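You operate a simulated robot arm through the tools that you are given. There is no shell and no other tool. Be economical: measure what you need, move in short steps, check, and stop when the job is done.

You run a simulated robot arm. Do the job below in one go: nothing can be reset, and whatever is moved stays where it is left.

TASK
Switch the fuse board off, fit the green fuse, then switch it on again.
Fine: lay the burnt fuse on the yellow mat; the lamp ends lit.

Only the result counts: the job must be done as asked and must still hold three seconds after the hand-in. Knocking over, shifting, dropping, spilling or breaking anything else fails it.

THE ROBOT
A 6-joint arm with a two-finger parallel gripper, fixed in place. Base frame: the origin is at the foot of the arm, x ahead of it, y to its left, z up; the work surface is at about z = 0.742. Readings come in m, degrees, newtons and seconds.
With the tool pointing down near the work surface it reaches from about 0.28 to 0.74 m from the base axis. Its first joint turns from -66.0 to 66.0 degrees. Payload 2.45 kg.
The tool frame sits at the grasp point between the pads (the TCP): z along the fingers, y along the line on which they close. The tips reach 0.024 m beyond it. The gripper opens to 0.068 m. The fingers are 0.017 m wide and 0.01 m thick; the gripper's body (0.04 by 0.07 m) begins 0.041 m behind the TCP.
Orientation is that of the tool frame in the base frame, as a unit quaternion [x, y, z, w]. With the fingers straight down and closing along the base's y, the tool's x points along the base's -x, its y along +y and its z along -z.

THE INTERFACE
- The arm moves only by the tool arm_command. Its argument "increments" is one flat list of numbers, 7 for each row, row after row: the turn, a rotation vector about the base's x, y, z in units of 5 degrees (1.0 is 5 degrees), then the shift along the base's x, y, z in units of 20 mm (1.0 is 20 mm), then the finger opening in mm, from 0 to 68. In form: [rx, ry, rz, x, y, z, hand, rx, ry, rz, x, y, z, hand, ...]. A call has 1 to 20 rows; each row shifts and turns the commanded pose from where the row before left it. A call with a number of a shift or a turn outside -1 to 1 is refused whole. A row lasts 0.2 s, in which the tool goes at most 0.05 m and 8.6 degrees; a call with a longer step from one row to the next is refused whole, and so is a gripper value outside its range. A pose out of reach is approached as far as the arm can. The call stops where the force on the tool passes 40 N (or 10 N more than at its start, if that is more) or the arm is blocked; 0.2 s more then pass. The fingers move at their own pace (about 0.108 m/s each) and stop on an object; they squeeze with about 41 N. The grip force told is the motor's: it shows also when the fingers shut on nothing. Time passes only in rows, and 0.2 s behind the last, so rows that do not move let the fingers close. The reply holds the time, the measured pose of the TCP, the force on the tool along the base axes, the opening and the grip force, in the units named above and with some noise.
- Cameras (640 x 400 px; columns grow to the right, rows downward): "scene" is fixed at [0.1633, 0.4161, 1.4518]; the picture's right is [-0.79, -0.62, 0.00], its down [-0.42, 0.54, -0.73] and it looks along [0.45, -0.57, -0.69] (base axes); focal length 309 px, centre (320, 200). "wrist" rides on the gripper at [-0.032, 0, -0.039] in the tool frame; the picture's right is [0.00, -1.00, 0.00], its down [0.97, 0.00, -0.24] and it looks along [0.24, 0.00, 0.97] (tool axes); focal length 218 px, centre (320, 200). There is no depth. A picture from a camera that has moved, and an enlarged one, comes with that camera's place and axes in the base frame and with its lens.
- camera(camera): a new picture of that camera. No time passes.
- enlarge(camera, box): a new picture of the part [left, top, right, bottom] of that camera's present view, enlarged. No time passes.
- hand_in(): hands the job in; it is judged then, once.

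Work in short steps. Places have to be worked out from the pictures, the camera data and where the tool is seen: move nearer, look again, correct. Check each grasp and each placing, and mend what went wrong. You have 120 turns and 68 pictures in all, those below and enlarged ones among them. Open the gripper and draw the arm clear of the work before you hand the job in, unless the task says otherwise; then end with one line.

The tools are called after "Call:" as a command line: name --argument value ..., lists and objects as JSON in quotes. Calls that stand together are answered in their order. arm_command: Moves the arm, as the interface text tells. Its arguments: {"type":"object","properties":{"increments":{"type":"array"}},"required":["increments"]} The other tools are called the same way: camera (camera) takes a picture; enlarge (camera, box) takes an enlarged picture of a part of a camera's view; hand_in () hands the job in.

At the start:

```text
t: 0.0
position: [0.4564, -0.2078, 1.066]
ee_rot: [0.0, 1.0, -0.001, 0.0]
ft_force: [-0.4, 0.7, 1.3]
finger_gap: 0.0678
grasp_force: 0.1
```

scene: 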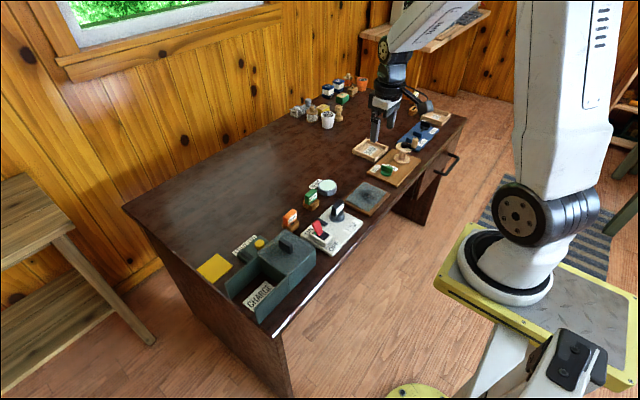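
wrist: 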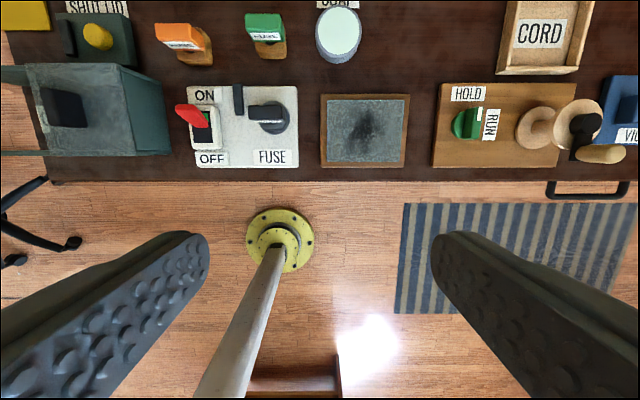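

The pictures show a fuse board with a red ON/OFF switch and a dark fuse, with orange and green fuses behind it. I enlarge both views to read the parts.

Call:
enlarge --camera "wrist" --box '[140, 0, 420, 175]'

Call:
enlarge --camera "scene" --box '[190, 160, 400, 310]'

```text
2.29 times, centred on (280, 88) of wrist
camera zoom: at [0.4885, -0.2096, 1.104], right [0.0, -1.0, 0.0], down [-0.97, 0.0, 0.24], along [-0.24, 0.0, -0.97], focal length 499 px, centre (411, 457)
```

zoom: 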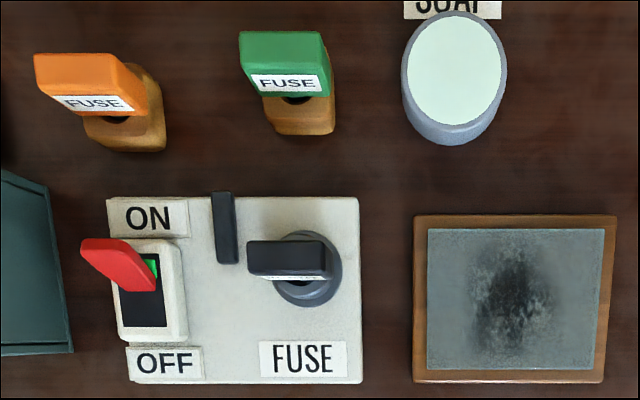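

```text
2.67 times, centred on (295, 235) of scene
camera zoom: at [0.1633, 0.4161, 1.4518], right [-0.79, -0.62, 0.0], down [-0.42, 0.54, -0.73], along [0.45, -0.57, -0.69], focal length 825 px, centre (387, 107)
```

zoom: 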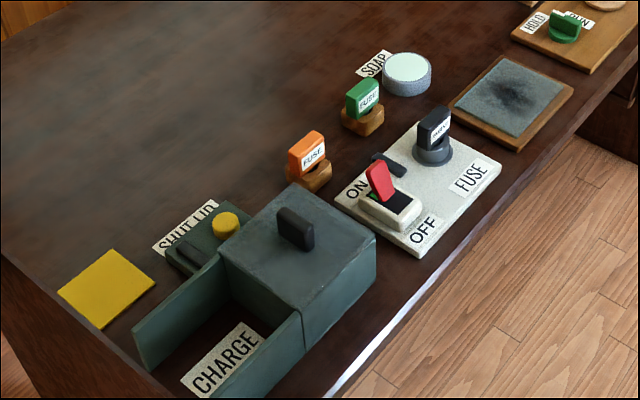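

The black (burnt) fuse sits near (0.53,-0.14), the green fuse near (0.63,-0.14) and the lever near (0.54,-0.03). The mat is near (0.68,0.215). I move above the board for a closer look.

Call:
arm_command --increments '[0, 0, 0, 0.24, 0.84, -0.76, 68, 0, 0, 0, 0.24, 0.84, -0.76, 68, 0, 0, 0, 0.24, 0.84, -0.76, 68, 0, 0, 0, 0.24, 0.84, -0.76, 68, 0, 0, 0, 0.24, 0.84, -0.76, 68, 0, 0, 0, 0.24, 0.84, -0.76, 68, 0, 0, 0, 0.24, 0.84, -0.76, 68]'

Call:
camera --camera "wrist"

```text
t: 1.6
position: [0.4879, -0.0902, 0.9591]
ee_rot: [0.0, 1.0, -0.001, 0.002]
ft_force: [0.5, -0.4, -0.6]
finger_gap: 0.0681
grasp_force: 0.0
```

```text
63 pictures are left
camera wrist: at [0.5217, -0.0911, 0.9978], right [0.0, -1.0, 0.0], down [-0.97, 0.0, 0.24], along [-0.24, 0.0, -0.97], focal length 218 px, centre (320, 200)
```

wrist: 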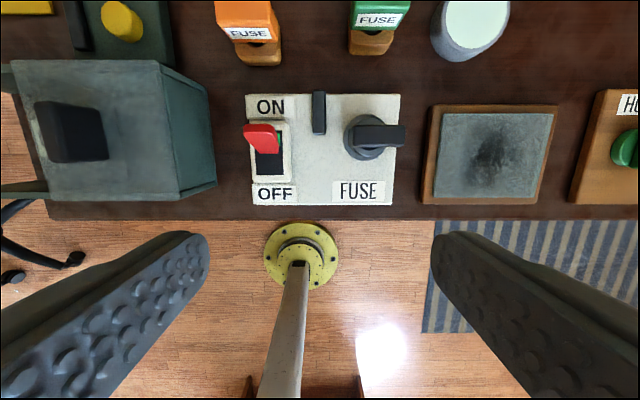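

I enlarge the board region for accurate positions.

Call:
enlarge --camera "wrist" --box '[230, 80, 420, 215]'

Call:
enlarge --camera "scene" --box '[270, 175, 380, 260]'

```text
2.96 times, centred on (325, 148) of wrist
camera zoom: at [0.5217, -0.0911, 0.9978], right [0.0, -1.0, 0.0], down [-0.97, 0.0, 0.24], along [-0.24, 0.0, -0.97], focal length 647 px, centre (305, 356)
```

zoom: 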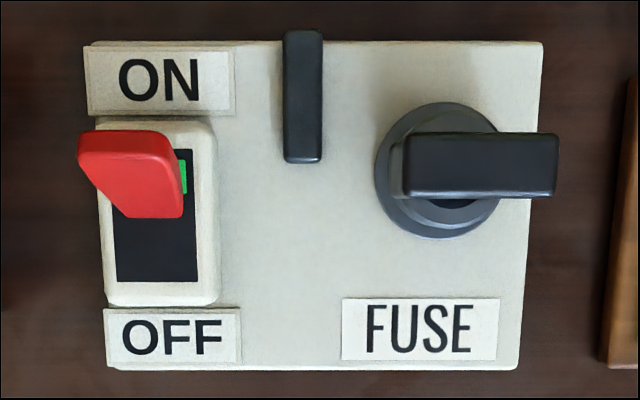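

```text
4.71 times, centred on (325, 218) of scene
camera zoom: at [0.1633, 0.4161, 1.4518], right [-0.79, -0.62, 0.0], down [-0.42, 0.54, -0.73], along [0.45, -0.57, -0.69], focal length 1456 px, centre (296, 118)
```

zoom: 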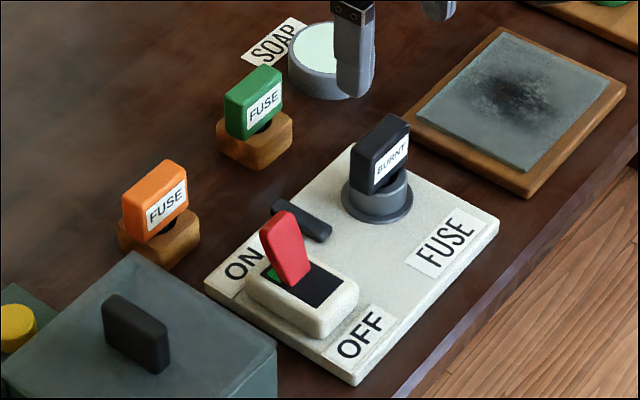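

The lever tip is at about (0.536,-0.041,0.81), tilted towards ON, with its pivot near x=0.515. I close the fingers and go to a place beyond the lever, above its height.

Call:
arm_command --increments '[0, 0, 0, 0.84, 0.49, 0, 0, 0, 0, 0, 0.84, 0.49, 0, 0, 0, 0, 0, 0.84, 0.49, 0, 0, 0, 0, 0, 0.84, 0.49, 0, 0, 0, 0, 0, 0.84, 0.49, 0, 0, 0, 0, 0, 0, 0, -0.99, 0, 0, 0, 0, 0, 0, -0.99, 0, 0, 0, 0, 0, 0, -0.99, 0, 0, 0, 0, 0, 0, -0.99, 0, 0, 0, 0, 0, 0, -0.99, 0]'

Call:
camera --camera "wrist"

Call:
enlarge --camera "scene" --box '[270, 175, 380, 260]'

```text
t: 3.8
position: [0.5751, -0.0422, 0.8583]
ee_rot: [0.0, 1.0, 0.0, 0.0]
ft_force: [-0.9, 0.4, -0.3]
finger_gap: 0.0002
grasp_force: 23.5
```

```text
60 pictures are left
camera wrist: at [0.6066, -0.0421, 0.8977], right [0.0, -1.0, 0.0], down [-0.97, 0.0, 0.24], along [-0.24, 0.0, -0.97], focal length 218 px, centre (320, 200)
```

wrist: 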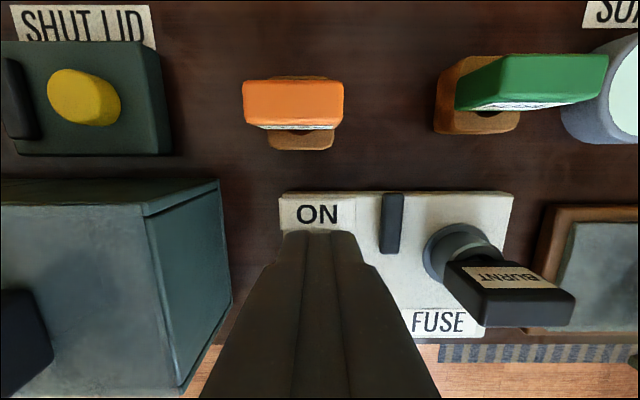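

```text
4.71 times, centred on (325, 218) of scene
camera zoom: at [0.1633, 0.4161, 1.4518], right [-0.79, -0.62, 0.0], down [-0.42, 0.54, -0.73], along [0.45, -0.57, -0.69], focal length 1456 px, centre (296, 118)
```

zoom: 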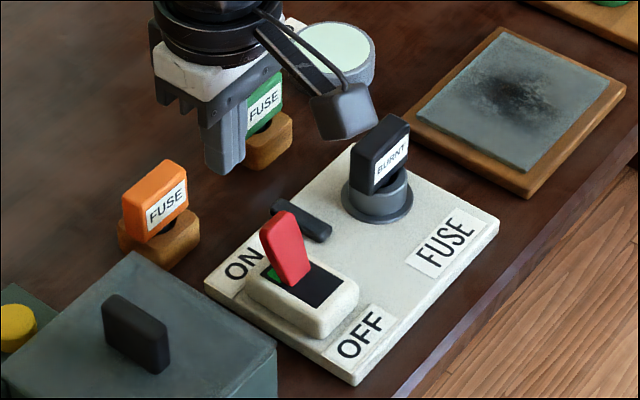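

The tip of the finger is beyond the lever at the right y. I lower it so the tips sit at about z 0.80, then push slowly towards -x.

Call:
arm_command --increments '[0, 0, 0, 0, 0, -0.9, 0, 0, 0, 0, 0, 0, -0.9, 0, 0, 0, 0, 0, 0, 0, 0, 0, 0, 0, -0.5, 0, 0, 0, 0, 0, 0, -0.5, 0, 0, 0, 0, 0, 0, -0.5, 0, 0, 0, 0, 0, 0, -0.5, 0, 0, 0, 0, 0, 0, -0.5, 0, 0, 0, 0, 0, 0, -0.5, 0, 0, 0, 0, 0, 0, -0.5, 0, 0, 0]'

Call:
enlarge --camera "scene" --box '[270, 175, 380, 260]'

```text
t: 6.0
position: [0.5109, -0.0432, 0.8275]
ee_rot: [0.0, 1.0, -0.002, 0.011]
ft_force: [27.3, 2.5, 1.0]
finger_gap: 0.0
grasp_force: 23.3
```

```text
4.71 times, centred on (325, 218) of scene
camera zoom: at [0.164, 0.4162, 1.4518], right [-0.79, -0.62, 0.0], down [-0.42, 0.54, -0.73], along [0.45, -0.57, -0.69], focal length 1456 px, centre (296, 118)
```

zoom: 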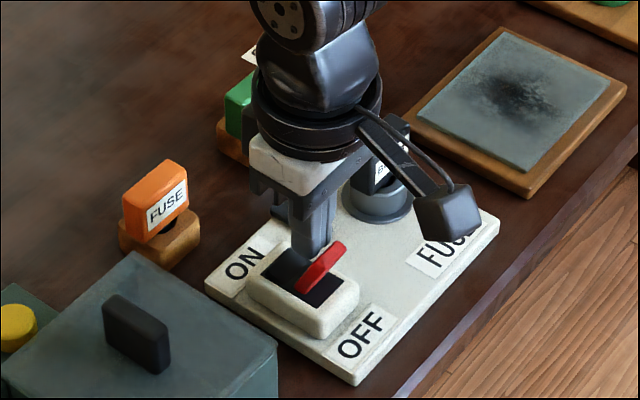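

The lever has tipped over to OFF. I back off, rise, and begin to turn the gripper 90° while going towards the burnt fuse.

Call:
arm_command --increments '[0, 0, 0, 0.9, 0, 0, 0, 0, 0, 0, 0, 0, 1, 0, 0, 0, 0, 0, 0, 1, 0, 0, 0, 0, 0, 0, 1, 0, 0, 0, 0, 0, 0, 1, 0, 0, 0, 1, 0, -0.33, 0, 68, 0, 0, 1, 0, -0.33, 0, 68, 0, 0, 1, 0, -0.33, 0, 68, 0, 0, 1, 0, -0.33, 0, 68, 0, 0, 1, 0, -0.33, 0, 68, 0, 0, 1, 0, -0.33, 0, 68, 0, 0, 1, 0, -0.33, 0, 68, 0, 0, 1, 0, -0.33, 0, 68, 0, 0, 1, 0, -0.33, 0, 68, 0, 0, 1, 0, -0.33, 0, 68, 0, 0, 1, 0, -0.33, 0, 68, 0, 0, 1, 0, -0.33, 0, 68, 0, 0, 1, 0, -0.33, 0, 68, 0, 0, 1, 0, -0.33, 0, 68, 0, 0, 1, 0, -0.33, 0, 68]'

Call:
arm_command --increments '[0, 0, 1, 0, 0, 0, 68, 0, 0, 1, 0, 0, 0, 68, 0, 0, 1, 0, 0, 0, 68]'

Call:
camera --camera "wrist"

Call:
enlarge --camera "scene" --box '[270, 175, 380, 260]'

```text
t: 10.2
position: [0.5207, -0.1411, 0.903]
ee_rot: [-0.61, 0.793, 0.001, 0.0]
ft_force: [-1.5, -0.5, -0.4]
finger_gap: 0.0678
grasp_force: 0.0
```

```text
t: 11.0
position: [0.5207, -0.1417, 0.9039]
ee_rot: [0.708, -0.707, 0.001, -0.001]
ft_force: [-0.6, 0.3, -0.1]
finger_gap: 0.0683
grasp_force: 0.1
```

```text
57 pictures are left
camera wrist: at [0.522, -0.1095, 0.9426], right [1.0, 0.0, 0.0], down [0.0, -0.97, 0.24], along [0.0, -0.24, -0.97], focal length 218 px, centre (320, 200)
```

wrist: 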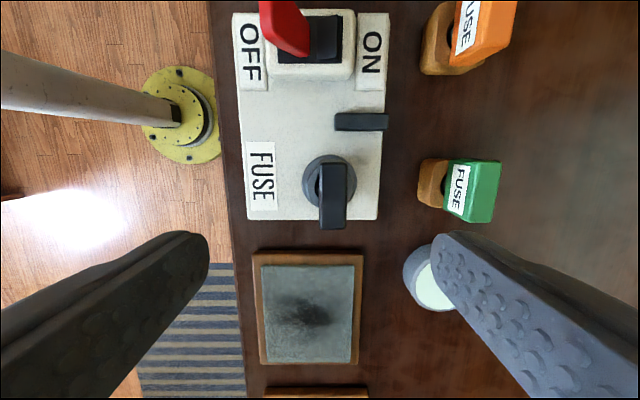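

```text
4.71 times, centred on (325, 218) of scene
camera zoom: at [0.1633, 0.4161, 1.4518], right [-0.79, -0.62, 0.0], down [-0.42, 0.54, -0.73], along [0.45, -0.57, -0.69], focal length 1456 px, centre (296, 118)
```

zoom: 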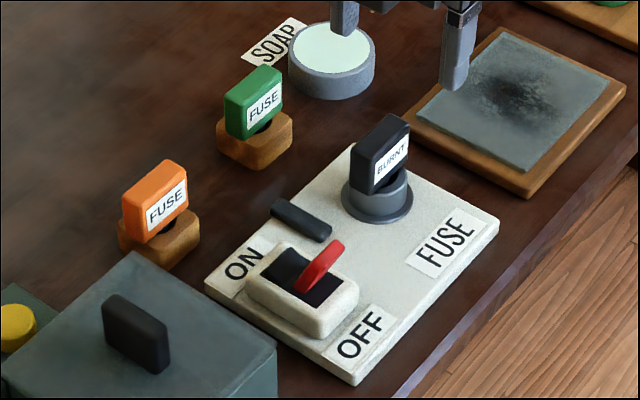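

OFF is holding. The burnt fuse's handle is centred at (0.530,-0.141) with its top near z 0.817. I centre over it and descend with the fingers open to TCP z ≈ 0.805, then close.

Call:
arm_command --increments '[0, 0, 0, 0.46, 0.03, 0, 68, 0, 0, 0, 0, 0, -0.82, 68, 0, 0, 0, 0, 0, -0.82, 68, 0, 0, 0, 0, 0, -0.82, 68, 0, 0, 0, 0, 0, -0.82, 68, 0, 0, 0, 0, 0, -0.82, 68, 0, 0, 0, 0, 0, -0.82, 68, 0, 0, 0, 0, 0, 0, 68]'

Call:
camera --camera "wrist"

Call:
enlarge --camera "scene" --box '[270, 175, 380, 260]'

```text
t: 12.8
position: [0.5332, -0.1404, 0.8061]
ee_rot: [-0.707, 0.707, 0.0, 0.001]
ft_force: [-0.3, -0.5, 0.0]
finger_gap: 0.068
grasp_force: 0.1
```

```text
55 pictures are left
camera wrist: at [0.5331, -0.1094, 0.8443], right [1.0, 0.0, 0.0], down [0.0, -0.97, 0.24], along [0.0, -0.24, -0.97], focal length 218 px, centre (320, 200)
```

wrist: 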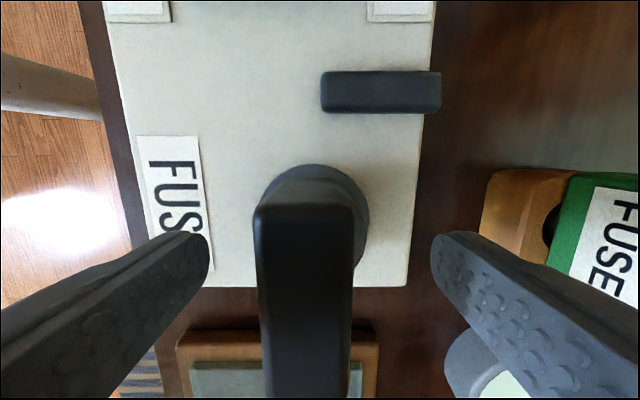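

```text
4.71 times, centred on (325, 218) of scene
camera zoom: at [0.1633, 0.4161, 1.4518], right [-0.79, -0.62, 0.0], down [-0.42, 0.54, -0.73], along [0.45, -0.57, -0.69], focal length 1456 px, centre (296, 118)
```

zoom: 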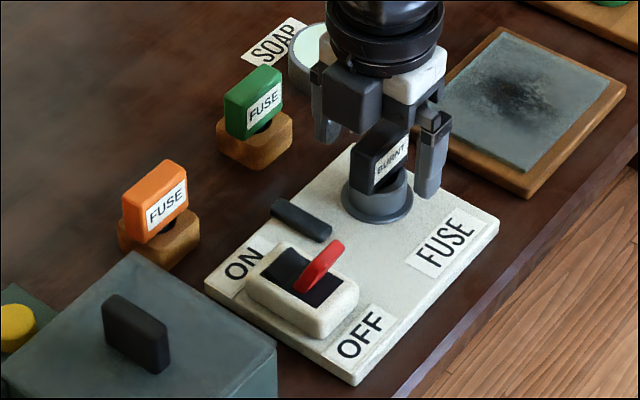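

The handle is centred to within about 2 mm of the fingers. I make a small correction and close.

Call:
arm_command --increments '[0, 0, 0, -0.08, 0, 0, 68, 0, 0, 0, 0, 0, 0, 0, 0, 0, 0, 0, 0, 0, 0, 0, 0, 0, 0, 0, 0, 0, 0, 0, 0, 0, 0, 0, 0]'

```text
t: 14.0
position: [0.5301, -0.1407, 0.8054]
ee_rot: [-0.707, 0.707, 0.0, 0.002]
ft_force: [0.3, 0.5, 0.0]
finger_gap: 0.017
grasp_force: 36.0
```

Gripped at a 17 mm gap. I pull straight up slowly.

Call:
arm_command --increments '[0, 0, 0, 0, 0, 0.4, 0, 0, 0, 0, 0, 0, 0.5, 0, 0, 0, 0, 0, 0, 0.5, 0, 0, 0, 0, 0, 0, 0.5, 0, 0, 0, 0, 0, 0, 0.5, 0]'

Call:
enlarge --camera "scene" --box '[270, 175, 380, 260]'

```text
t: 15.2
position: [0.5291, -0.1404, 0.8531]
ee_rot: [0.707, -0.707, -0.001, -0.001]
ft_force: [-0.3, -1.0, -1.1]
finger_gap: 0.0169
grasp_force: 35.7
```

```text
4.71 times, centred on (325, 218) of scene
camera zoom: at [0.1633, 0.4161, 1.4518], right [-0.79, -0.62, 0.0], down [-0.42, 0.54, -0.73], along [0.45, -0.57, -0.69], focal length 1456 px, centre (296, 118)
```

zoom: 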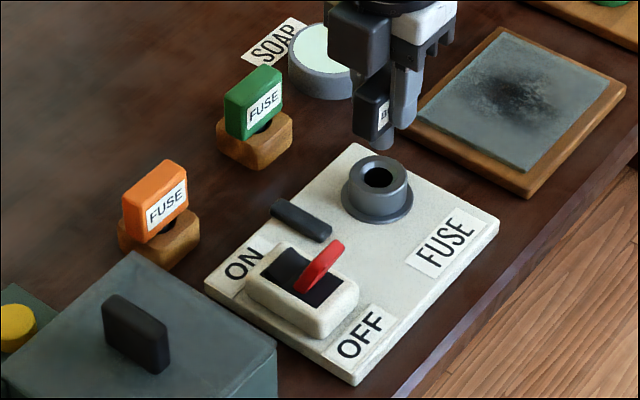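

The burnt fuse came out cleanly. I raise it high and carry it over to the yellow mat.

Call:
arm_command --increments '[0, 0, 0, 0, 0, 1, 0, 0, 0, 0, 0, 0, 1, 0, 0, 0, 0, 0, 0, 1, 0, 0, 0, 0, 0, 0, 1, 0, 0, 0, 0, 0, 0, 1, 0, 0, 0, 0, 0, 0, 1, 0, 0, 0, 0, 0.4, 1, 0, 0, 0, 0, 0, 0.4, 1, 0, 0, 0, 0, 0, 0.4, 1, 0, 0, 0, 0, 0, 0.4, 1, 0, 0, 0, 0, 0, 0.4, 1, 0, 0, 0, 0, 0, 0.4, 1, 0, 0, 0, 0, 0, 0.4, 1, 0, 0, 0, 0, 0, 0.4, 1, 0, 0, 0, 0, 0, 0.4, 1, 0, 0, 0, 0, 0, 0.4, 1, 0, 0, 0, 0, 0, 0.4, 1, 0, 0, 0, 0, 0, 0.4, 1, 0, 0, 0, 0, 0, 0.4, 1, 0, 0]'

Call:
camera --camera "wrist"

Call:
camera --camera "scene"

```text
t: 19.2
position: [0.6342, 0.1196, 0.9717]
ee_rot: [-0.706, 0.708, 0.0, 0.001]
ft_force: [-0.2, 0.1, -0.1]
finger_gap: 0.0172
grasp_force: 35.7
```

```text
52 pictures are left
camera wrist: at [0.6348, 0.1506, 1.0117], right [1.0, 0.0, 0.0], down [0.0, -0.97, 0.24], along [0.0, -0.24, -0.97], focal length 218 px, centre (320, 200)
```

wrist: 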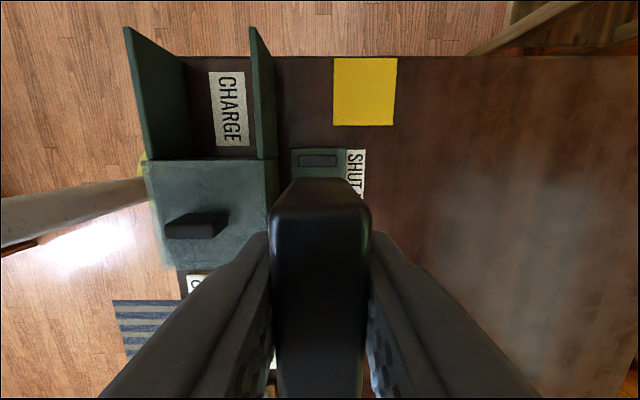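

```text
51 pictures are left
```

scene: 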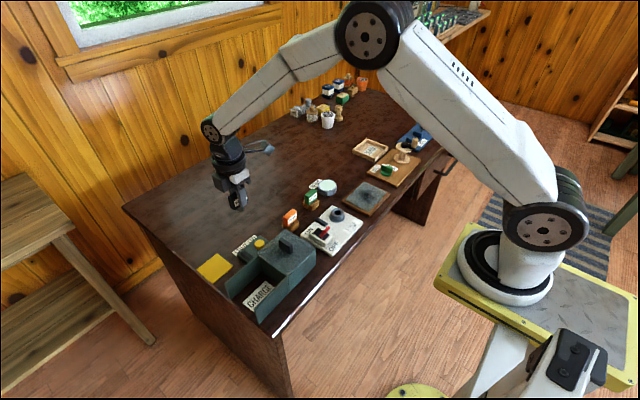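

The mat's centre is at (0.684, 0.2085), 70 mm square, close to the table's left edge. I move over it and tilt the tool 50° about x. That way the fuse comes down lying rather than standing on its plug.

Call:
arm_command --increments '[1, 0, 0, 0.25, 0.48, 0, 0, 1, 0, 0, 0.25, 0.48, 0, 0, 1, 0, 0, 0.25, 0.48, 0, 0, 1, 0, 0, 0.25, 0.48, 0, 0, 1, 0, 0, 0.25, 0.48, 0, 0, 1, 0, 0, 0.25, 0.48, 0, 0, 1, 0, 0, 0.25, 0.48, 0, 0, 1, 0, 0, 0.25, 0.48, 0, 0, 1, 0, 0, 0.25, 0.48, 0, 0, 1, 0, 0, 0.25, 0.48, 0, 0, 0, 0, 0, 0, 0, 0, 0]'

Call:
camera --camera "wrist"

Call:
enlarge --camera "scene" --box '[160, 140, 320, 310]'

```text
t: 21.6
position: [0.6835, 0.2143, 0.9738]
ee_rot: [-0.64, 0.64, 0.299, 0.3]
ft_force: [0.5, 0.2, -0.2]
finger_gap: 0.0171
grasp_force: 36.1
```

```text
50 pictures are left
camera wrist: at [0.6842, 0.2045, 1.0226], right [1.0, 0.0, 0.0], down [0.0, -0.81, -0.59], along [0.0, 0.59, -0.81], focal length 218 px, centre (320, 200)
```

wrist: 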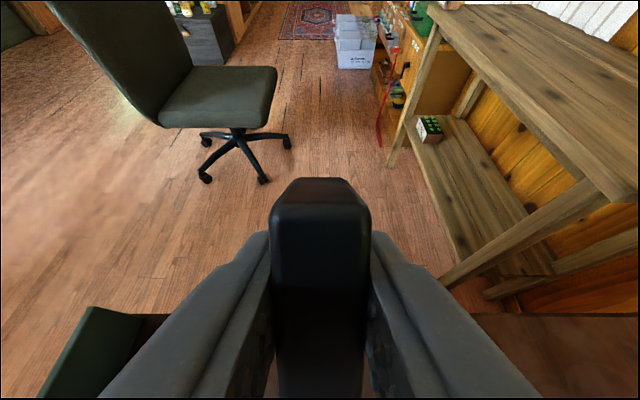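

```text
2.35 times, centred on (240, 225) of scene
camera zoom: at [0.1633, 0.4161, 1.4518], right [-0.79, -0.62, 0.0], down [-0.42, 0.54, -0.73], along [0.45, -0.57, -0.69], focal length 728 px, centre (508, 141)
```

zoom: 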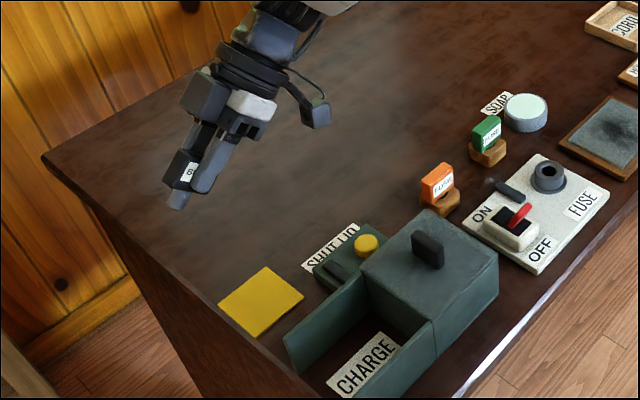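

A sensor box hanging on the gripper's tool +x side would hit the table at this tilt. I undo the tilt and will set the fuse down upright and gently, at the mat's centre.

Call:
arm_command --increments '[-1, 0, 0, 0, -0.03, 0, 0, -1, 0, 0, 0, -0.03, 0, 0, -1, 0, 0, 0, -0.03, 0, 0, -1, 0, 0, 0, -0.03, 0, 0, -1, 0, 0, 0, -0.03, 0, 0, -1, 0, 0, 0, -0.03, 0, 0, -1, 0, 0, 0, -0.03, 0, 0, -1, 0, 0, 0, -0.03, 0, 0, -1, 0, 0, 0, -0.03, 0, 0, -1, 0, 0, 0, -0.03, 0, 0, 0, 0, 0, 0, 0, -0.9, 0, 0, 0, 0, 0, 0, -0.9, 0, 0, 0, 0, 0, 0, -0.9, 0, 0, 0, 0, 0, 0, -0.9, 0, 0, 0, 0, 0, 0, -0.9, 0, 0, 0, 0, 0, 0, -0.9, 0, 0, 0, 0, 0, 0, -0.9, 0, 0, 0, 0, 0, 0, -0.9, 0, 0, 0, 0, 0, 0, 0, 0]'

Call:
camera --camera "wrist"

Call:
enlarge --camera "scene" --box '[170, 210, 280, 300]'

```text
t: 25.6
position: [0.684, 0.2091, 0.8291]
ee_rot: [-0.707, 0.707, 0.0, 0.001]
ft_force: [0.6, -0.1, 0.2]
finger_gap: 0.0173
grasp_force: 35.9
```

```text
48 pictures are left
camera wrist: at [0.6842, 0.2403, 0.8677], right [1.0, 0.0, 0.0], down [0.0, -0.97, 0.24], along [0.0, -0.24, -0.97], focal length 218 px, centre (320, 200)
```

wrist: 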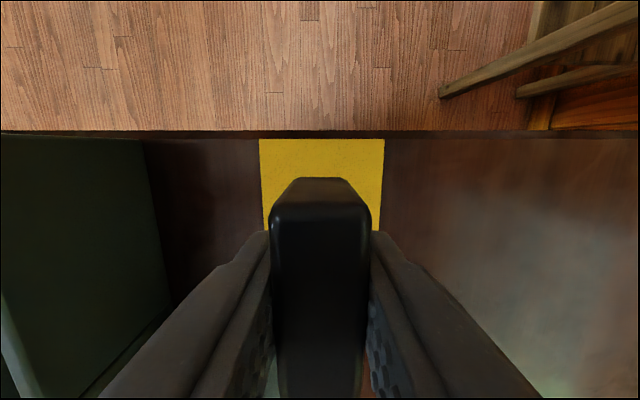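

```text
4.44 times, centred on (225, 255) of scene
camera zoom: at [0.1633, 0.4161, 1.4518], right [-0.79, -0.62, 0.0], down [-0.42, 0.54, -0.73], along [0.45, -0.57, -0.69], focal length 1375 px, centre (742, -44)
```

zoom: 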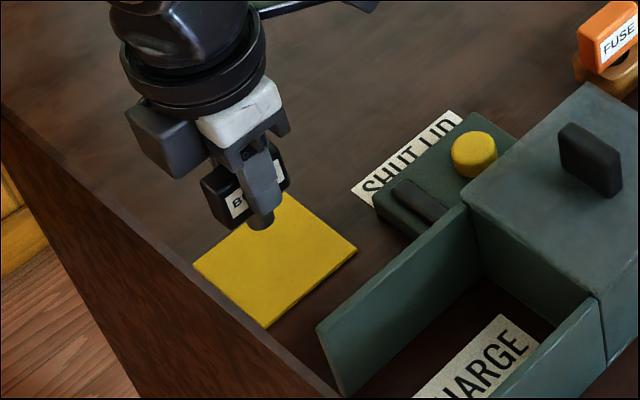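

Well centred over the mat. I descend to about z 0.797 in small steps and read the force.

Call:
arm_command --increments '[0, 0, 0, 0, 0, -0.4, 0, 0, 0, 0, 0, 0, -0.4, 0, 0, 0, 0, 0, 0, -0.4, 0, 0, 0, 0, 0, 0, -0.4, 0, 0, 0, 0, 0, 0, 0, 0]'

Call:
enlarge --camera "scene" --box '[190, 230, 250, 280]'

```text
t: 26.8
position: [0.6838, 0.2097, 0.797]
ee_rot: [-0.707, 0.707, 0.0, 0.001]
ft_force: [-0.2, 0.9, -0.6]
finger_gap: 0.017
grasp_force: 35.6
```

```text
8.00 times, centred on (220, 255) of scene
camera zoom: at [0.1633, 0.4161, 1.4518], right [-0.79, -0.62, 0.0], down [-0.42, 0.54, -0.73], along [0.45, -0.57, -0.69], focal length 2475 px, centre (1120, -240)
```

zoom: 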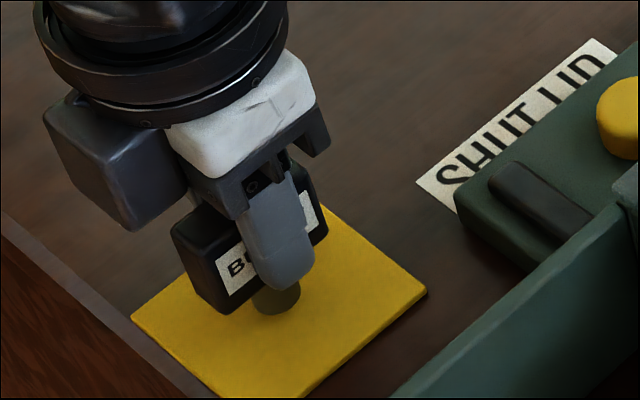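

The plug is about 18 mm wide and nearly at the mat. I creep down by millimetres.

Call:
arm_command --increments '[0, 0, 0, 0, 0, -0.05, 0, 0, 0, 0, 0, 0, -0.05, 0, 0, 0, 0, 0, 0, -0.05, 0, 0, 0, 0, 0, 0, 0, 0]'

```text
t: 27.8
position: [0.684, 0.2092, 0.7937]
ee_rot: [-0.707, 0.707, 0.0, 0.001]
ft_force: [0.4, 0.3, -0.5]
finger_gap: 0.0171
grasp_force: 35.8
```

No contact yet; continuing down.

Call:
arm_command --increments '[0, 0, 0, 0, 0, -0.05, 0, 0, 0, 0, 0, 0, -0.05, 0, 0, 0, 0, 0, 0, -0.05, 0, 0, 0, 0, 0, 0, 0, 0]'

Call:
enlarge --camera "scene" --box '[190, 230, 250, 280]'

```text
t: 28.8
position: [0.6836, 0.2088, 0.7933]
ee_rot: [-0.707, 0.707, 0.0, 0.002]
ft_force: [-8.6, -2.9, 18.2]
finger_gap: 0.0172
grasp_force: 35.3
```

```text
8.00 times, centred on (220, 255) of scene
camera zoom: at [0.1627, 0.4159, 1.452], right [-0.79, -0.62, 0.0], down [-0.42, 0.54, -0.73], along [0.45, -0.57, -0.69], focal length 2475 px, centre (1120, -240)
```

zoom: 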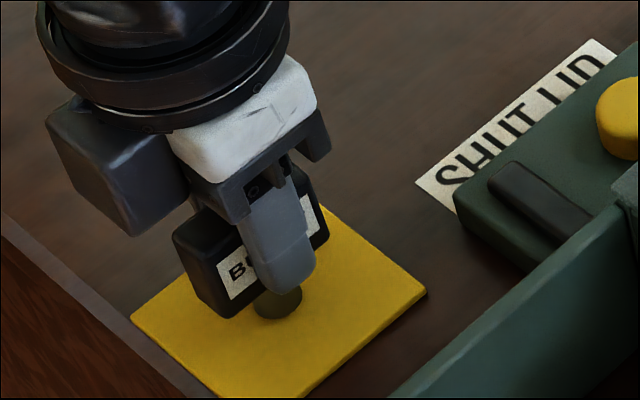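

Contact at TCP z ≈ 0.793 (18 N). I relax the press and open the fingers gradually.

Call:
arm_command --increments '[0, 0, 0, 0, 0, 0.1, 0, 0, 0, 0, 0, 0, 0, 0, 0, 0, 0, 0, 0, 0, 17, 0, 0, 0, 0, 0, 0, 18, 0, 0, 0, 0, 0, 0, 19, 0, 0, 0, 0, 0, 0, 20, 0, 0, 0, 0, 0, 0, 22, 0, 0, 0, 0, 0, 0, 26, 0, 0, 0, 0, 0, 0, 34, 0, 0, 0, 0, 0, 0, 44, 0, 0, 0, 0, 0, 0, 44]'

Call:
enlarge --camera "scene" --box '[190, 230, 250, 280]'

```text
t: 31.2
position: [0.6836, 0.2091, 0.7933]
ee_rot: [0.707, -0.707, 0.0, -0.001]
ft_force: [-0.3, -0.2, 0.1]
finger_gap: 0.0439
grasp_force: 0.0
```

```text
8.00 times, centred on (220, 255) of scene
camera zoom: at [0.1633, 0.4161, 1.4518], right [-0.79, -0.62, 0.0], down [-0.42, 0.54, -0.73], along [0.45, -0.57, -0.69], focal length 2475 px, centre (1120, -240)
```

zoom: 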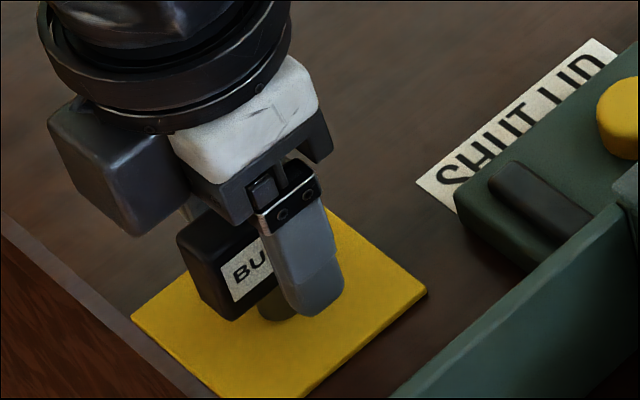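

The fuse is standing free on the mat. I rise straight up and head back towards the green fuse.

Call:
arm_command --increments '[0, 0, 0, 0, 0, 0.4, 60, 0, 0, 0, 0, 0, 0.8, 60, 0, 0, 0, 0, 0, 1, 60, 0, 0, 0, 0, 0, 1, 60, 0, 0, 0, 0, 0, 1, 60, 0, 0, 0, 0, 0, 1, 60, 0, 0, 0, 0, 0, 1, 60, 0, 0, 0, -0.2, -1, 0, 60, 0, 0, 0, -0.2, -1, 0, 60, 0, 0, 0, -0.2, -1, 0, 60, 0, 0, 0, -0.2, -1, 0, 60, 0, 0, 0, -0.2, -1, 0, 60, 0, 0, 0, -0.2, -1, 0, 60, 0, 0, 0, -0.2, -1, 0, 60, 0, 0, 0, -0.2, -1, 0, 60, 0, 0, 0, -0.2, -1, 0, 60, 0, 0, 0, -0.2, -1, 0, 60, 0, 0, 0, -0.2, -1, 0, 60, 0, 0, 0, -0.2, -1, 0, 60, 0, 0, 0, -0.2, -1, 0, 60]'

Call:
arm_command --increments '[0, 0, 0, 0, -1, 0, 68, 0, 0, 0, 0, -1, 0, 68, 0, 0, 0, 0, -1, 0, 68, 0, 0, 0, 0, -0.7, 0, 68, 0, 0, 0, 0, 0, 0, 68]'

Call:
enlarge --camera "scene" --box '[190, 230, 250, 280]'

Call:
camera --camera "wrist"

```text
t: 35.4
position: [0.6313, -0.051, 0.9169]
ee_rot: [-0.707, 0.707, 0.0, 0.002]
ft_force: [-0.6, -0.5, -0.2]
finger_gap: 0.0598
grasp_force: 0.1
```

```text
t: 36.6
position: [0.6308, -0.1255, 0.9176]
ee_rot: [0.707, -0.707, 0.0, -0.002]
ft_force: [-0.3, -0.3, -0.3]
finger_gap: 0.068
grasp_force: 0.0
```

```text
8.00 times, centred on (220, 255) of scene
camera zoom: at [0.1633, 0.4161, 1.4518], right [-0.79, -0.62, 0.0], down [-0.42, 0.54, -0.73], along [0.45, -0.57, -0.69], focal length 2475 px, centre (1120, -240)
```

zoom: 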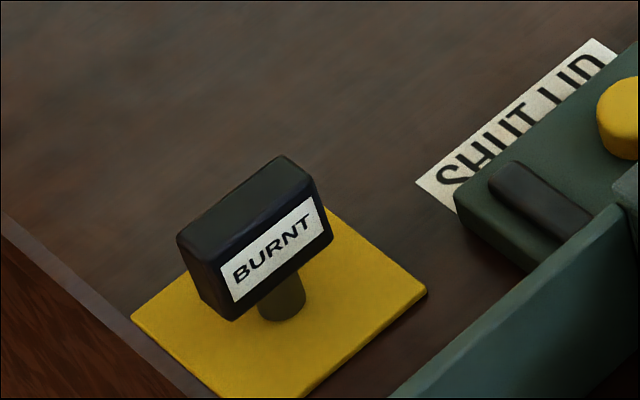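

```text
42 pictures are left
camera wrist: at [0.6316, -0.0937, 0.956], right [1.0, 0.0, 0.0], down [0.0, -0.97, 0.24], along [0.0, -0.24, -0.97], focal length 218 px, centre (320, 200)
```

wrist: 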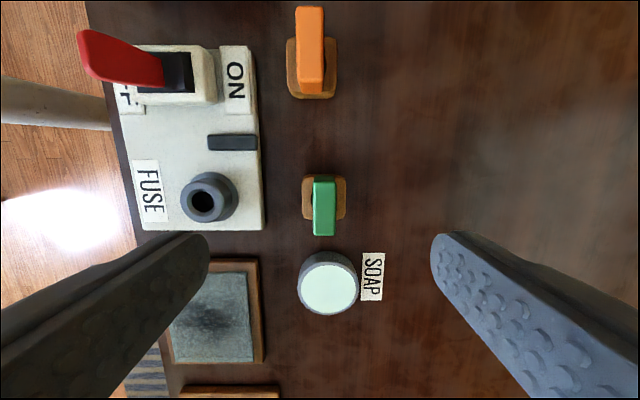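

The burnt fuse is standing steadily at the mat's centre. I enlarge the wrist view of the green fuse.

Call:
enlarge --camera "wrist" --box '[160, 150, 400, 320]'

```text
2.35 times, centred on (280, 235) of wrist
camera zoom: at [0.6316, -0.0937, 0.956], right [1.0, 0.0, 0.0], down [0.0, -0.97, 0.24], along [0.0, -0.24, -0.97], focal length 514 px, centre (414, 118)
```

zoom: 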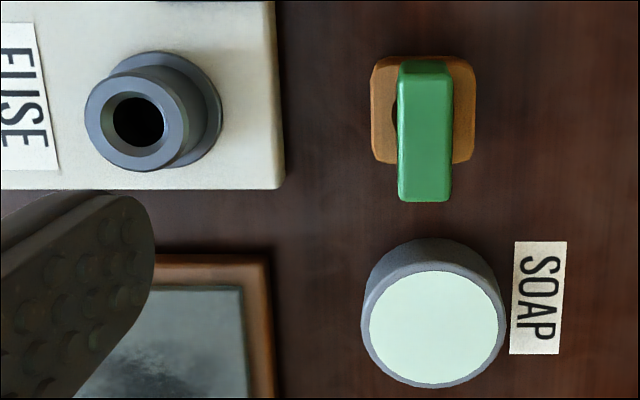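

The green fuse's handle is at about (0.635,-0.139) with its top near z 0.80, and the fingers clear the soap and board. I descend around it to z ≈ 0.79, still open, and check.

Call:
arm_command --increments '[0, 0, 0, 0.2, -0.69, 0, 68, 0, 0, 0, 0, 0, -0.9, 68, 0, 0, 0, 0, 0, -0.9, 68, 0, 0, 0, 0, 0, -0.9, 68, 0, 0, 0, 0, 0, -0.9, 68, 0, 0, 0, 0, 0, -0.9, 68, 0, 0, 0, 0, 0, -0.9, 68, 0, 0, 0, 0, 0, -0.95, 68, 0, 0, 0, 0, 0, 0, 68]'

Call:
camera --camera "wrist"

Call:
enlarge --camera "scene" --box '[270, 165, 380, 250]'

```text
t: 38.6
position: [0.635, -0.1402, 0.7912]
ee_rot: [0.707, -0.707, 0.0, 0.0]
ft_force: [-0.6, 0.2, 0.2]
finger_gap: 0.068
grasp_force: 0.1
```

```text
40 pictures are left
camera wrist: at [0.635, -0.108, 0.8291], right [1.0, 0.0, 0.0], down [0.0, -0.97, 0.24], along [0.0, -0.24, -0.97], focal length 218 px, centre (320, 200)
```

wrist: 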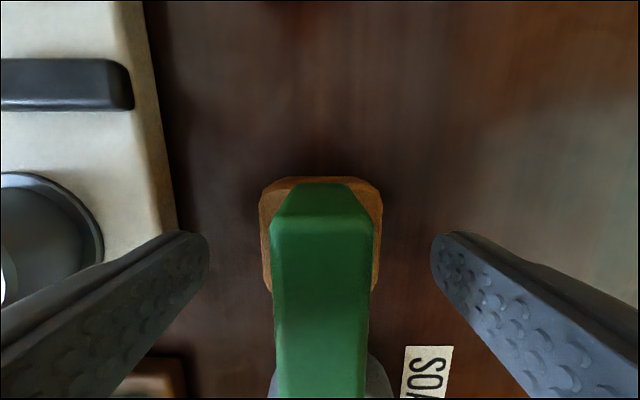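

```text
4.71 times, centred on (325, 208) of scene
camera zoom: at [0.1633, 0.4161, 1.4518], right [-0.79, -0.62, 0.0], down [-0.42, 0.54, -0.73], along [0.45, -0.57, -0.69], focal length 1456 px, centre (296, 165)
```

zoom: 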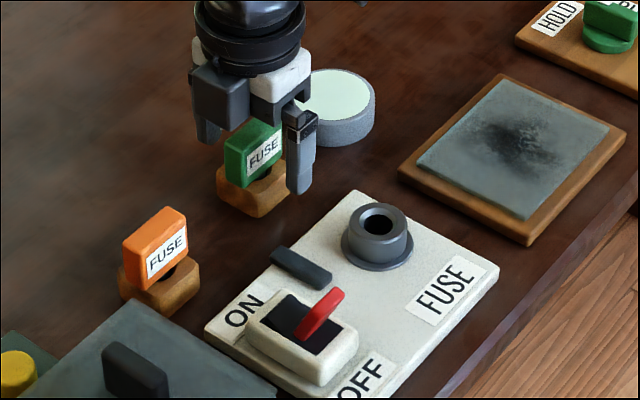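

The fuse lies about 3 mm further to -y in the hand than the burnt one did. I shift y by -3 mm so the grasp matches, which lets me reuse the burnt fuse's socket pose, then close.

Call:
arm_command --increments '[0, 0, 0, 0.02, -0.15, 0, 68, 0, 0, 0, 0, 0, 0, 68, 0, 0, 0, 0, 0, 0, 0, 0, 0, 0, 0, 0, 0, 0, 0, 0, 0, 0, 0, 0, 0, 0, 0, 0, 0, 0, 0, 0]'

Call:
camera --camera "wrist"

```text
t: 40.0
position: [0.6359, -0.143, 0.7907]
ee_rot: [0.707, -0.707, 0.0, -0.001]
ft_force: [0.0, -0.5, -0.1]
finger_gap: 0.017
grasp_force: 35.6
```

```text
38 pictures are left
camera wrist: at [0.6356, -0.1111, 0.8295], right [1.0, 0.0, 0.0], down [0.0, -0.97, 0.24], along [0.0, -0.24, -0.97], focal length 218 px, centre (320, 200)
```

wrist: 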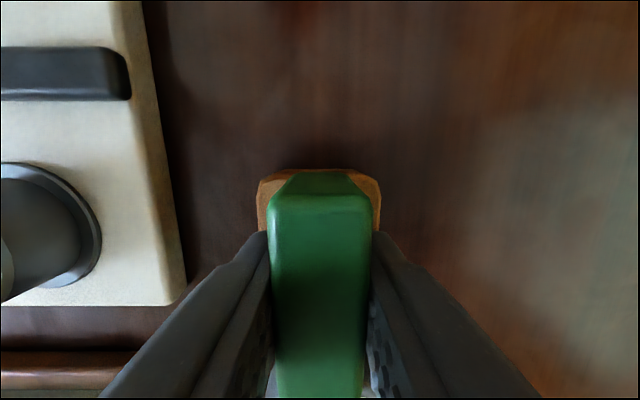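

Gripped at a 17 mm gap, about 1 mm off the previous grasp in y, which I will allow for. I lift it out.

Call:
arm_command --increments '[0, 0, 0, 0, 0, 0.4, 0, 0, 0, 0, 0, 0, 0.5, 0, 0, 0, 0, 0, 0, 0.8, 0, 0, 0, 0, 0, 0, 0.9, 0, 0, 0, 0, 0, 0, 0.9, 0, 0, 0, 0, 0, 0, 0.8, 0, 0, 0, 0, 0, 0, 0, 0]'

Call:
camera --camera "wrist"

Call:
enlarge --camera "scene" --box '[270, 165, 380, 250]'

```text
t: 41.6
position: [0.6366, -0.1418, 0.8783]
ee_rot: [-0.707, 0.707, 0.0, 0.0]
ft_force: [0.2, 1.0, -0.1]
finger_gap: 0.017
grasp_force: 35.9
```

```text
37 pictures are left
camera wrist: at [0.6365, -0.1105, 0.9156], right [1.0, 0.0, 0.0], down [0.0, -0.97, 0.24], along [0.0, -0.24, -0.97], focal length 218 px, centre (320, 200)
```

wrist: 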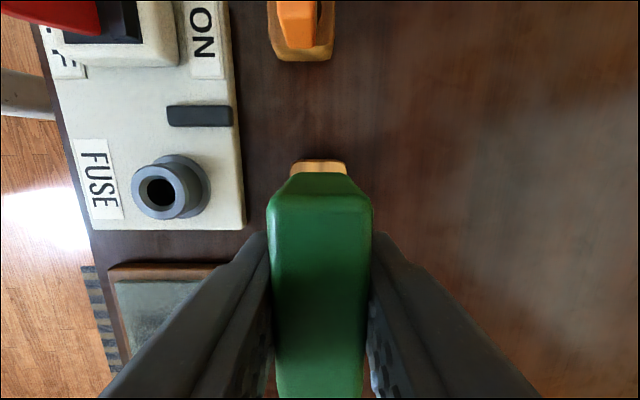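

```text
4.71 times, centred on (325, 208) of scene
camera zoom: at [0.1633, 0.4161, 1.4518], right [-0.79, -0.62, 0.0], down [-0.42, 0.54, -0.73], along [0.45, -0.57, -0.69], focal length 1456 px, centre (296, 165)
```

zoom: 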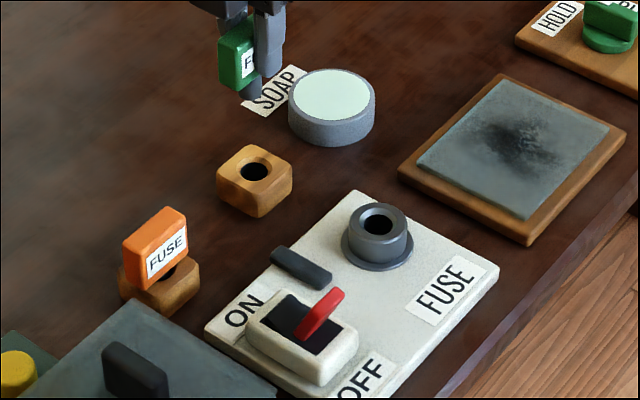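

The socket hole works out at about (0.5297,-0.141), matching the burnt fuse's grasp pose. I carry the green fuse above it.

Call:
arm_command --increments '[0, 0, 0, -0.89, 0, 0, 0, 0, 0, 0, -0.89, 0, 0, 0, 0, 0, 0, -0.89, 0, 0, 0, 0, 0, 0, -0.89, 0, 0, 0, 0, 0, 0, -0.89, 0, 0, 0, 0, 0, 0, -0.89, 0, 0, 0, 0, 0, 0, 0, 0, -0.9, 0, 0, 0, 0, 0, 0, -0.9, 0, 0, 0, 0, 0, 0, 0, 0]'

Call:
camera --camera "wrist"

Call:
enlarge --camera "scene" --box '[310, 180, 370, 230]'

```text
t: 43.6
position: [0.5297, -0.1405, 0.84]
ee_rot: [-0.707, 0.708, 0.0, 0.001]
ft_force: [0.3, 0.2, -1.9]
finger_gap: 0.0171
grasp_force: 36.1
```

```text
35 pictures are left
camera wrist: at [0.5294, -0.1099, 0.8789], right [1.0, 0.0, 0.0], down [0.0, -0.97, 0.24], along [0.0, -0.24, -0.97], focal length 218 px, centre (320, 200)
```

wrist: 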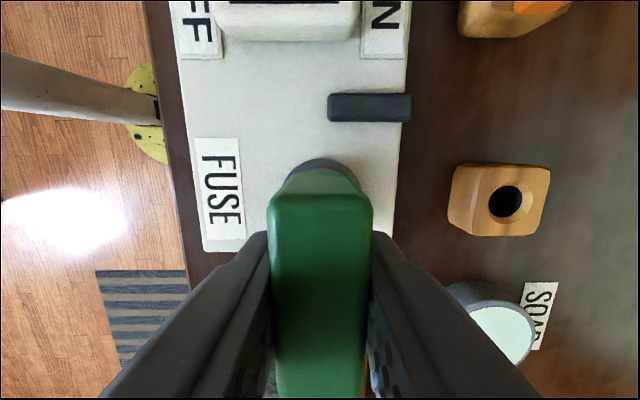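

```text
8.00 times, centred on (340, 205) of scene
camera zoom: at [0.1633, 0.4161, 1.4518], right [-0.79, -0.62, 0.0], down [-0.42, 0.54, -0.73], along [0.45, -0.57, -0.69], focal length 2475 px, centre (160, 160)
```

zoom: 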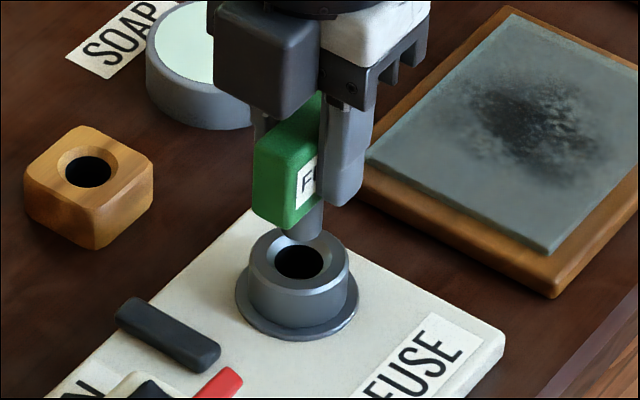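

The plug hangs over the chamfered socket with good alignment. I lower it slowly by 28 mm and watch the force.

Call:
arm_command --increments '[0, 0, 0, 0, 0, -0.3, 0, 0, 0, 0, 0, 0, -0.3, 0, 0, 0, 0, 0, 0, -0.2, 0, 0, 0, 0, 0, 0, -0.2, 0, 0, 0, 0, 0, 0, -0.2, 0, 0, 0, 0, 0, 0, -0.2, 0, 0, 0, 0, 0, 0, -0.1, 0, 0, 0, 0, 0, 0, 0, 0]'

Call:
enlarge --camera "scene" --box '[310, 180, 370, 230]'

```text
t: 45.4
position: [0.5295, -0.1422, 0.8104]
ee_rot: [-0.707, 0.707, 0.0, 0.001]
ft_force: [-0.1, 0.7, -0.3]
finger_gap: 0.0171
grasp_force: 35.8
```

```text
8.00 times, centred on (340, 205) of scene
camera zoom: at [0.1633, 0.4161, 1.4518], right [-0.79, -0.62, 0.0], down [-0.42, 0.54, -0.73], along [0.45, -0.57, -0.69], focal length 2475 px, centre (160, 160)
```

zoom: 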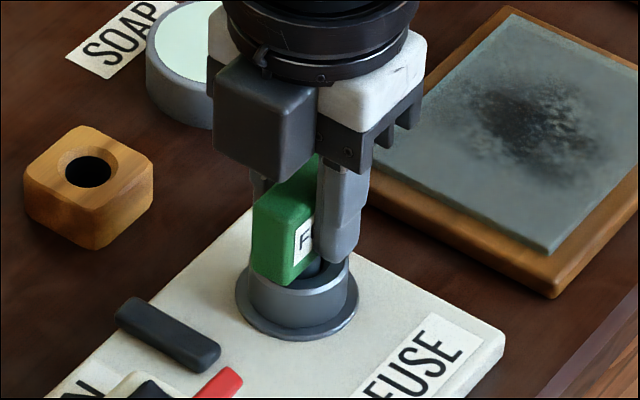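

The plug is in the socket with no force yet. I press the last few millimetres until it seats.

Call:
arm_command --increments '[0, 0, 0, 0, 0, -0.1, 0, 0, 0, 0, 0, 0, -0.1, 0, 0, 0, 0, 0, 0, -0.1, 0, 0, 0, 0, 0, 0, 0, 0]'

```text
t: 46.4
position: [0.529, -0.1411, 0.8043]
ee_rot: [0.707, -0.707, 0.0, -0.001]
ft_force: [-2.5, 0.7, 9.0]
finger_gap: 0.017
grasp_force: 35.6
```

Contact at 9 N, at the expected seating height. I press slightly more to make sure it is seated.

Call:
arm_command --increments '[0, 0, 0, 0, 0, -0.1, 0, 0, 0, 0, 0, 0, 0, 0]'

Call:
enlarge --camera "scene" --box '[310, 180, 370, 230]'

```text
t: 47.0
position: [0.528, -0.1415, 0.8042]
ee_rot: [-0.707, 0.707, -0.001, 0.001]
ft_force: [-5.4, 4.9, 29.9]
finger_gap: 0.0171
grasp_force: 36.2
```

```text
8.00 times, centred on (340, 205) of scene
camera zoom: at [0.1627, 0.4164, 1.4518], right [-0.79, -0.62, 0.0], down [-0.42, 0.54, -0.73], along [0.45, -0.57, -0.68], focal length 2475 px, centre (160, 160)
```

zoom: 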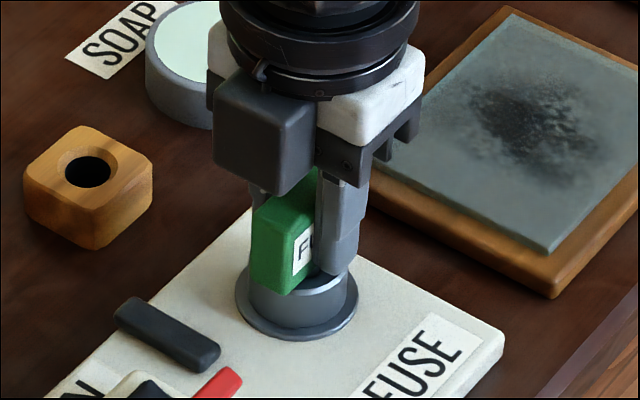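

Seated firmly. I relax the press, open, and rise.

Call:
arm_command --increments '[0, 0, 0, 0, 0, 0.12, 0, 0, 0, 0, 0, 0, 0, 20, 0, 0, 0, 0, 0, 0, 40, 0, 0, 0, 0, 0, 0, 60, 0, 0, 0, 0, 0, 0, 66, 0, 0, 0, 0, 0, 0.5, 66, 0, 0, 0, 0, 0, 1, 66, 0, 0, 0, 0, 0, 1, 66, 0, 0, 0, 0, 0, 1, 66, 0, 0, 0, 0, 0, 1, 66, 0, 0, 0, 0, 0, 1, 66, 0, 0, 0, 0, 0, 0, 66]'

Call:
enlarge --camera "scene" --box '[270, 165, 380, 250]'

Call:
camera --camera "wrist"

```text
t: 49.6
position: [0.5291, -0.142, 0.9138]
ee_rot: [0.707, -0.707, -0.001, 0.0]
ft_force: [0.1, 0.3, 0.1]
finger_gap: 0.066
grasp_force: 0.1
```

```text
4.71 times, centred on (325, 208) of scene
camera zoom: at [0.1633, 0.4161, 1.4518], right [-0.79, -0.62, 0.0], down [-0.42, 0.54, -0.73], along [0.45, -0.57, -0.69], focal length 1456 px, centre (296, 165)
```

zoom: 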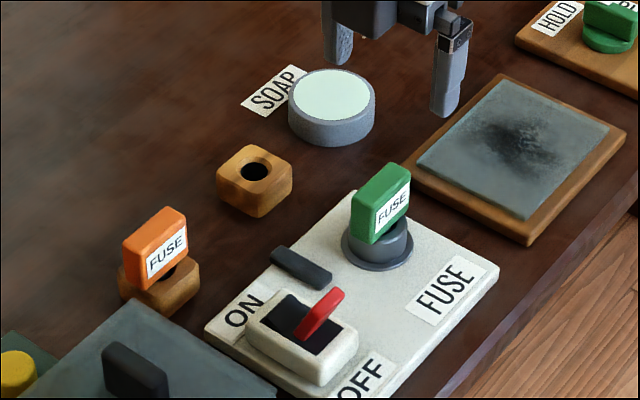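

```text
30 pictures are left
camera wrist: at [0.5295, -0.1114, 0.9528], right [1.0, 0.0, 0.0], down [0.0, -0.97, 0.24], along [0.0, -0.24, -0.97], focal length 218 px, centre (320, 200)
```

wrist: 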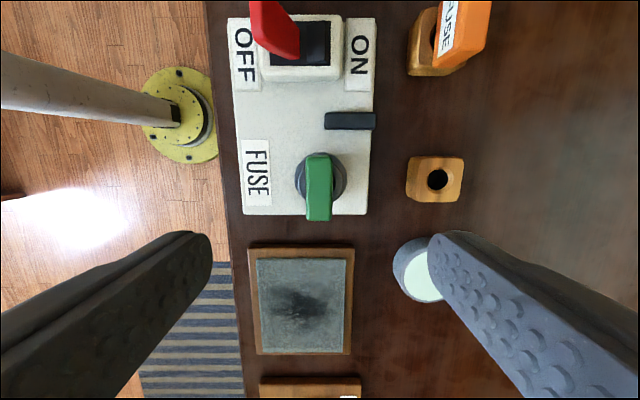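

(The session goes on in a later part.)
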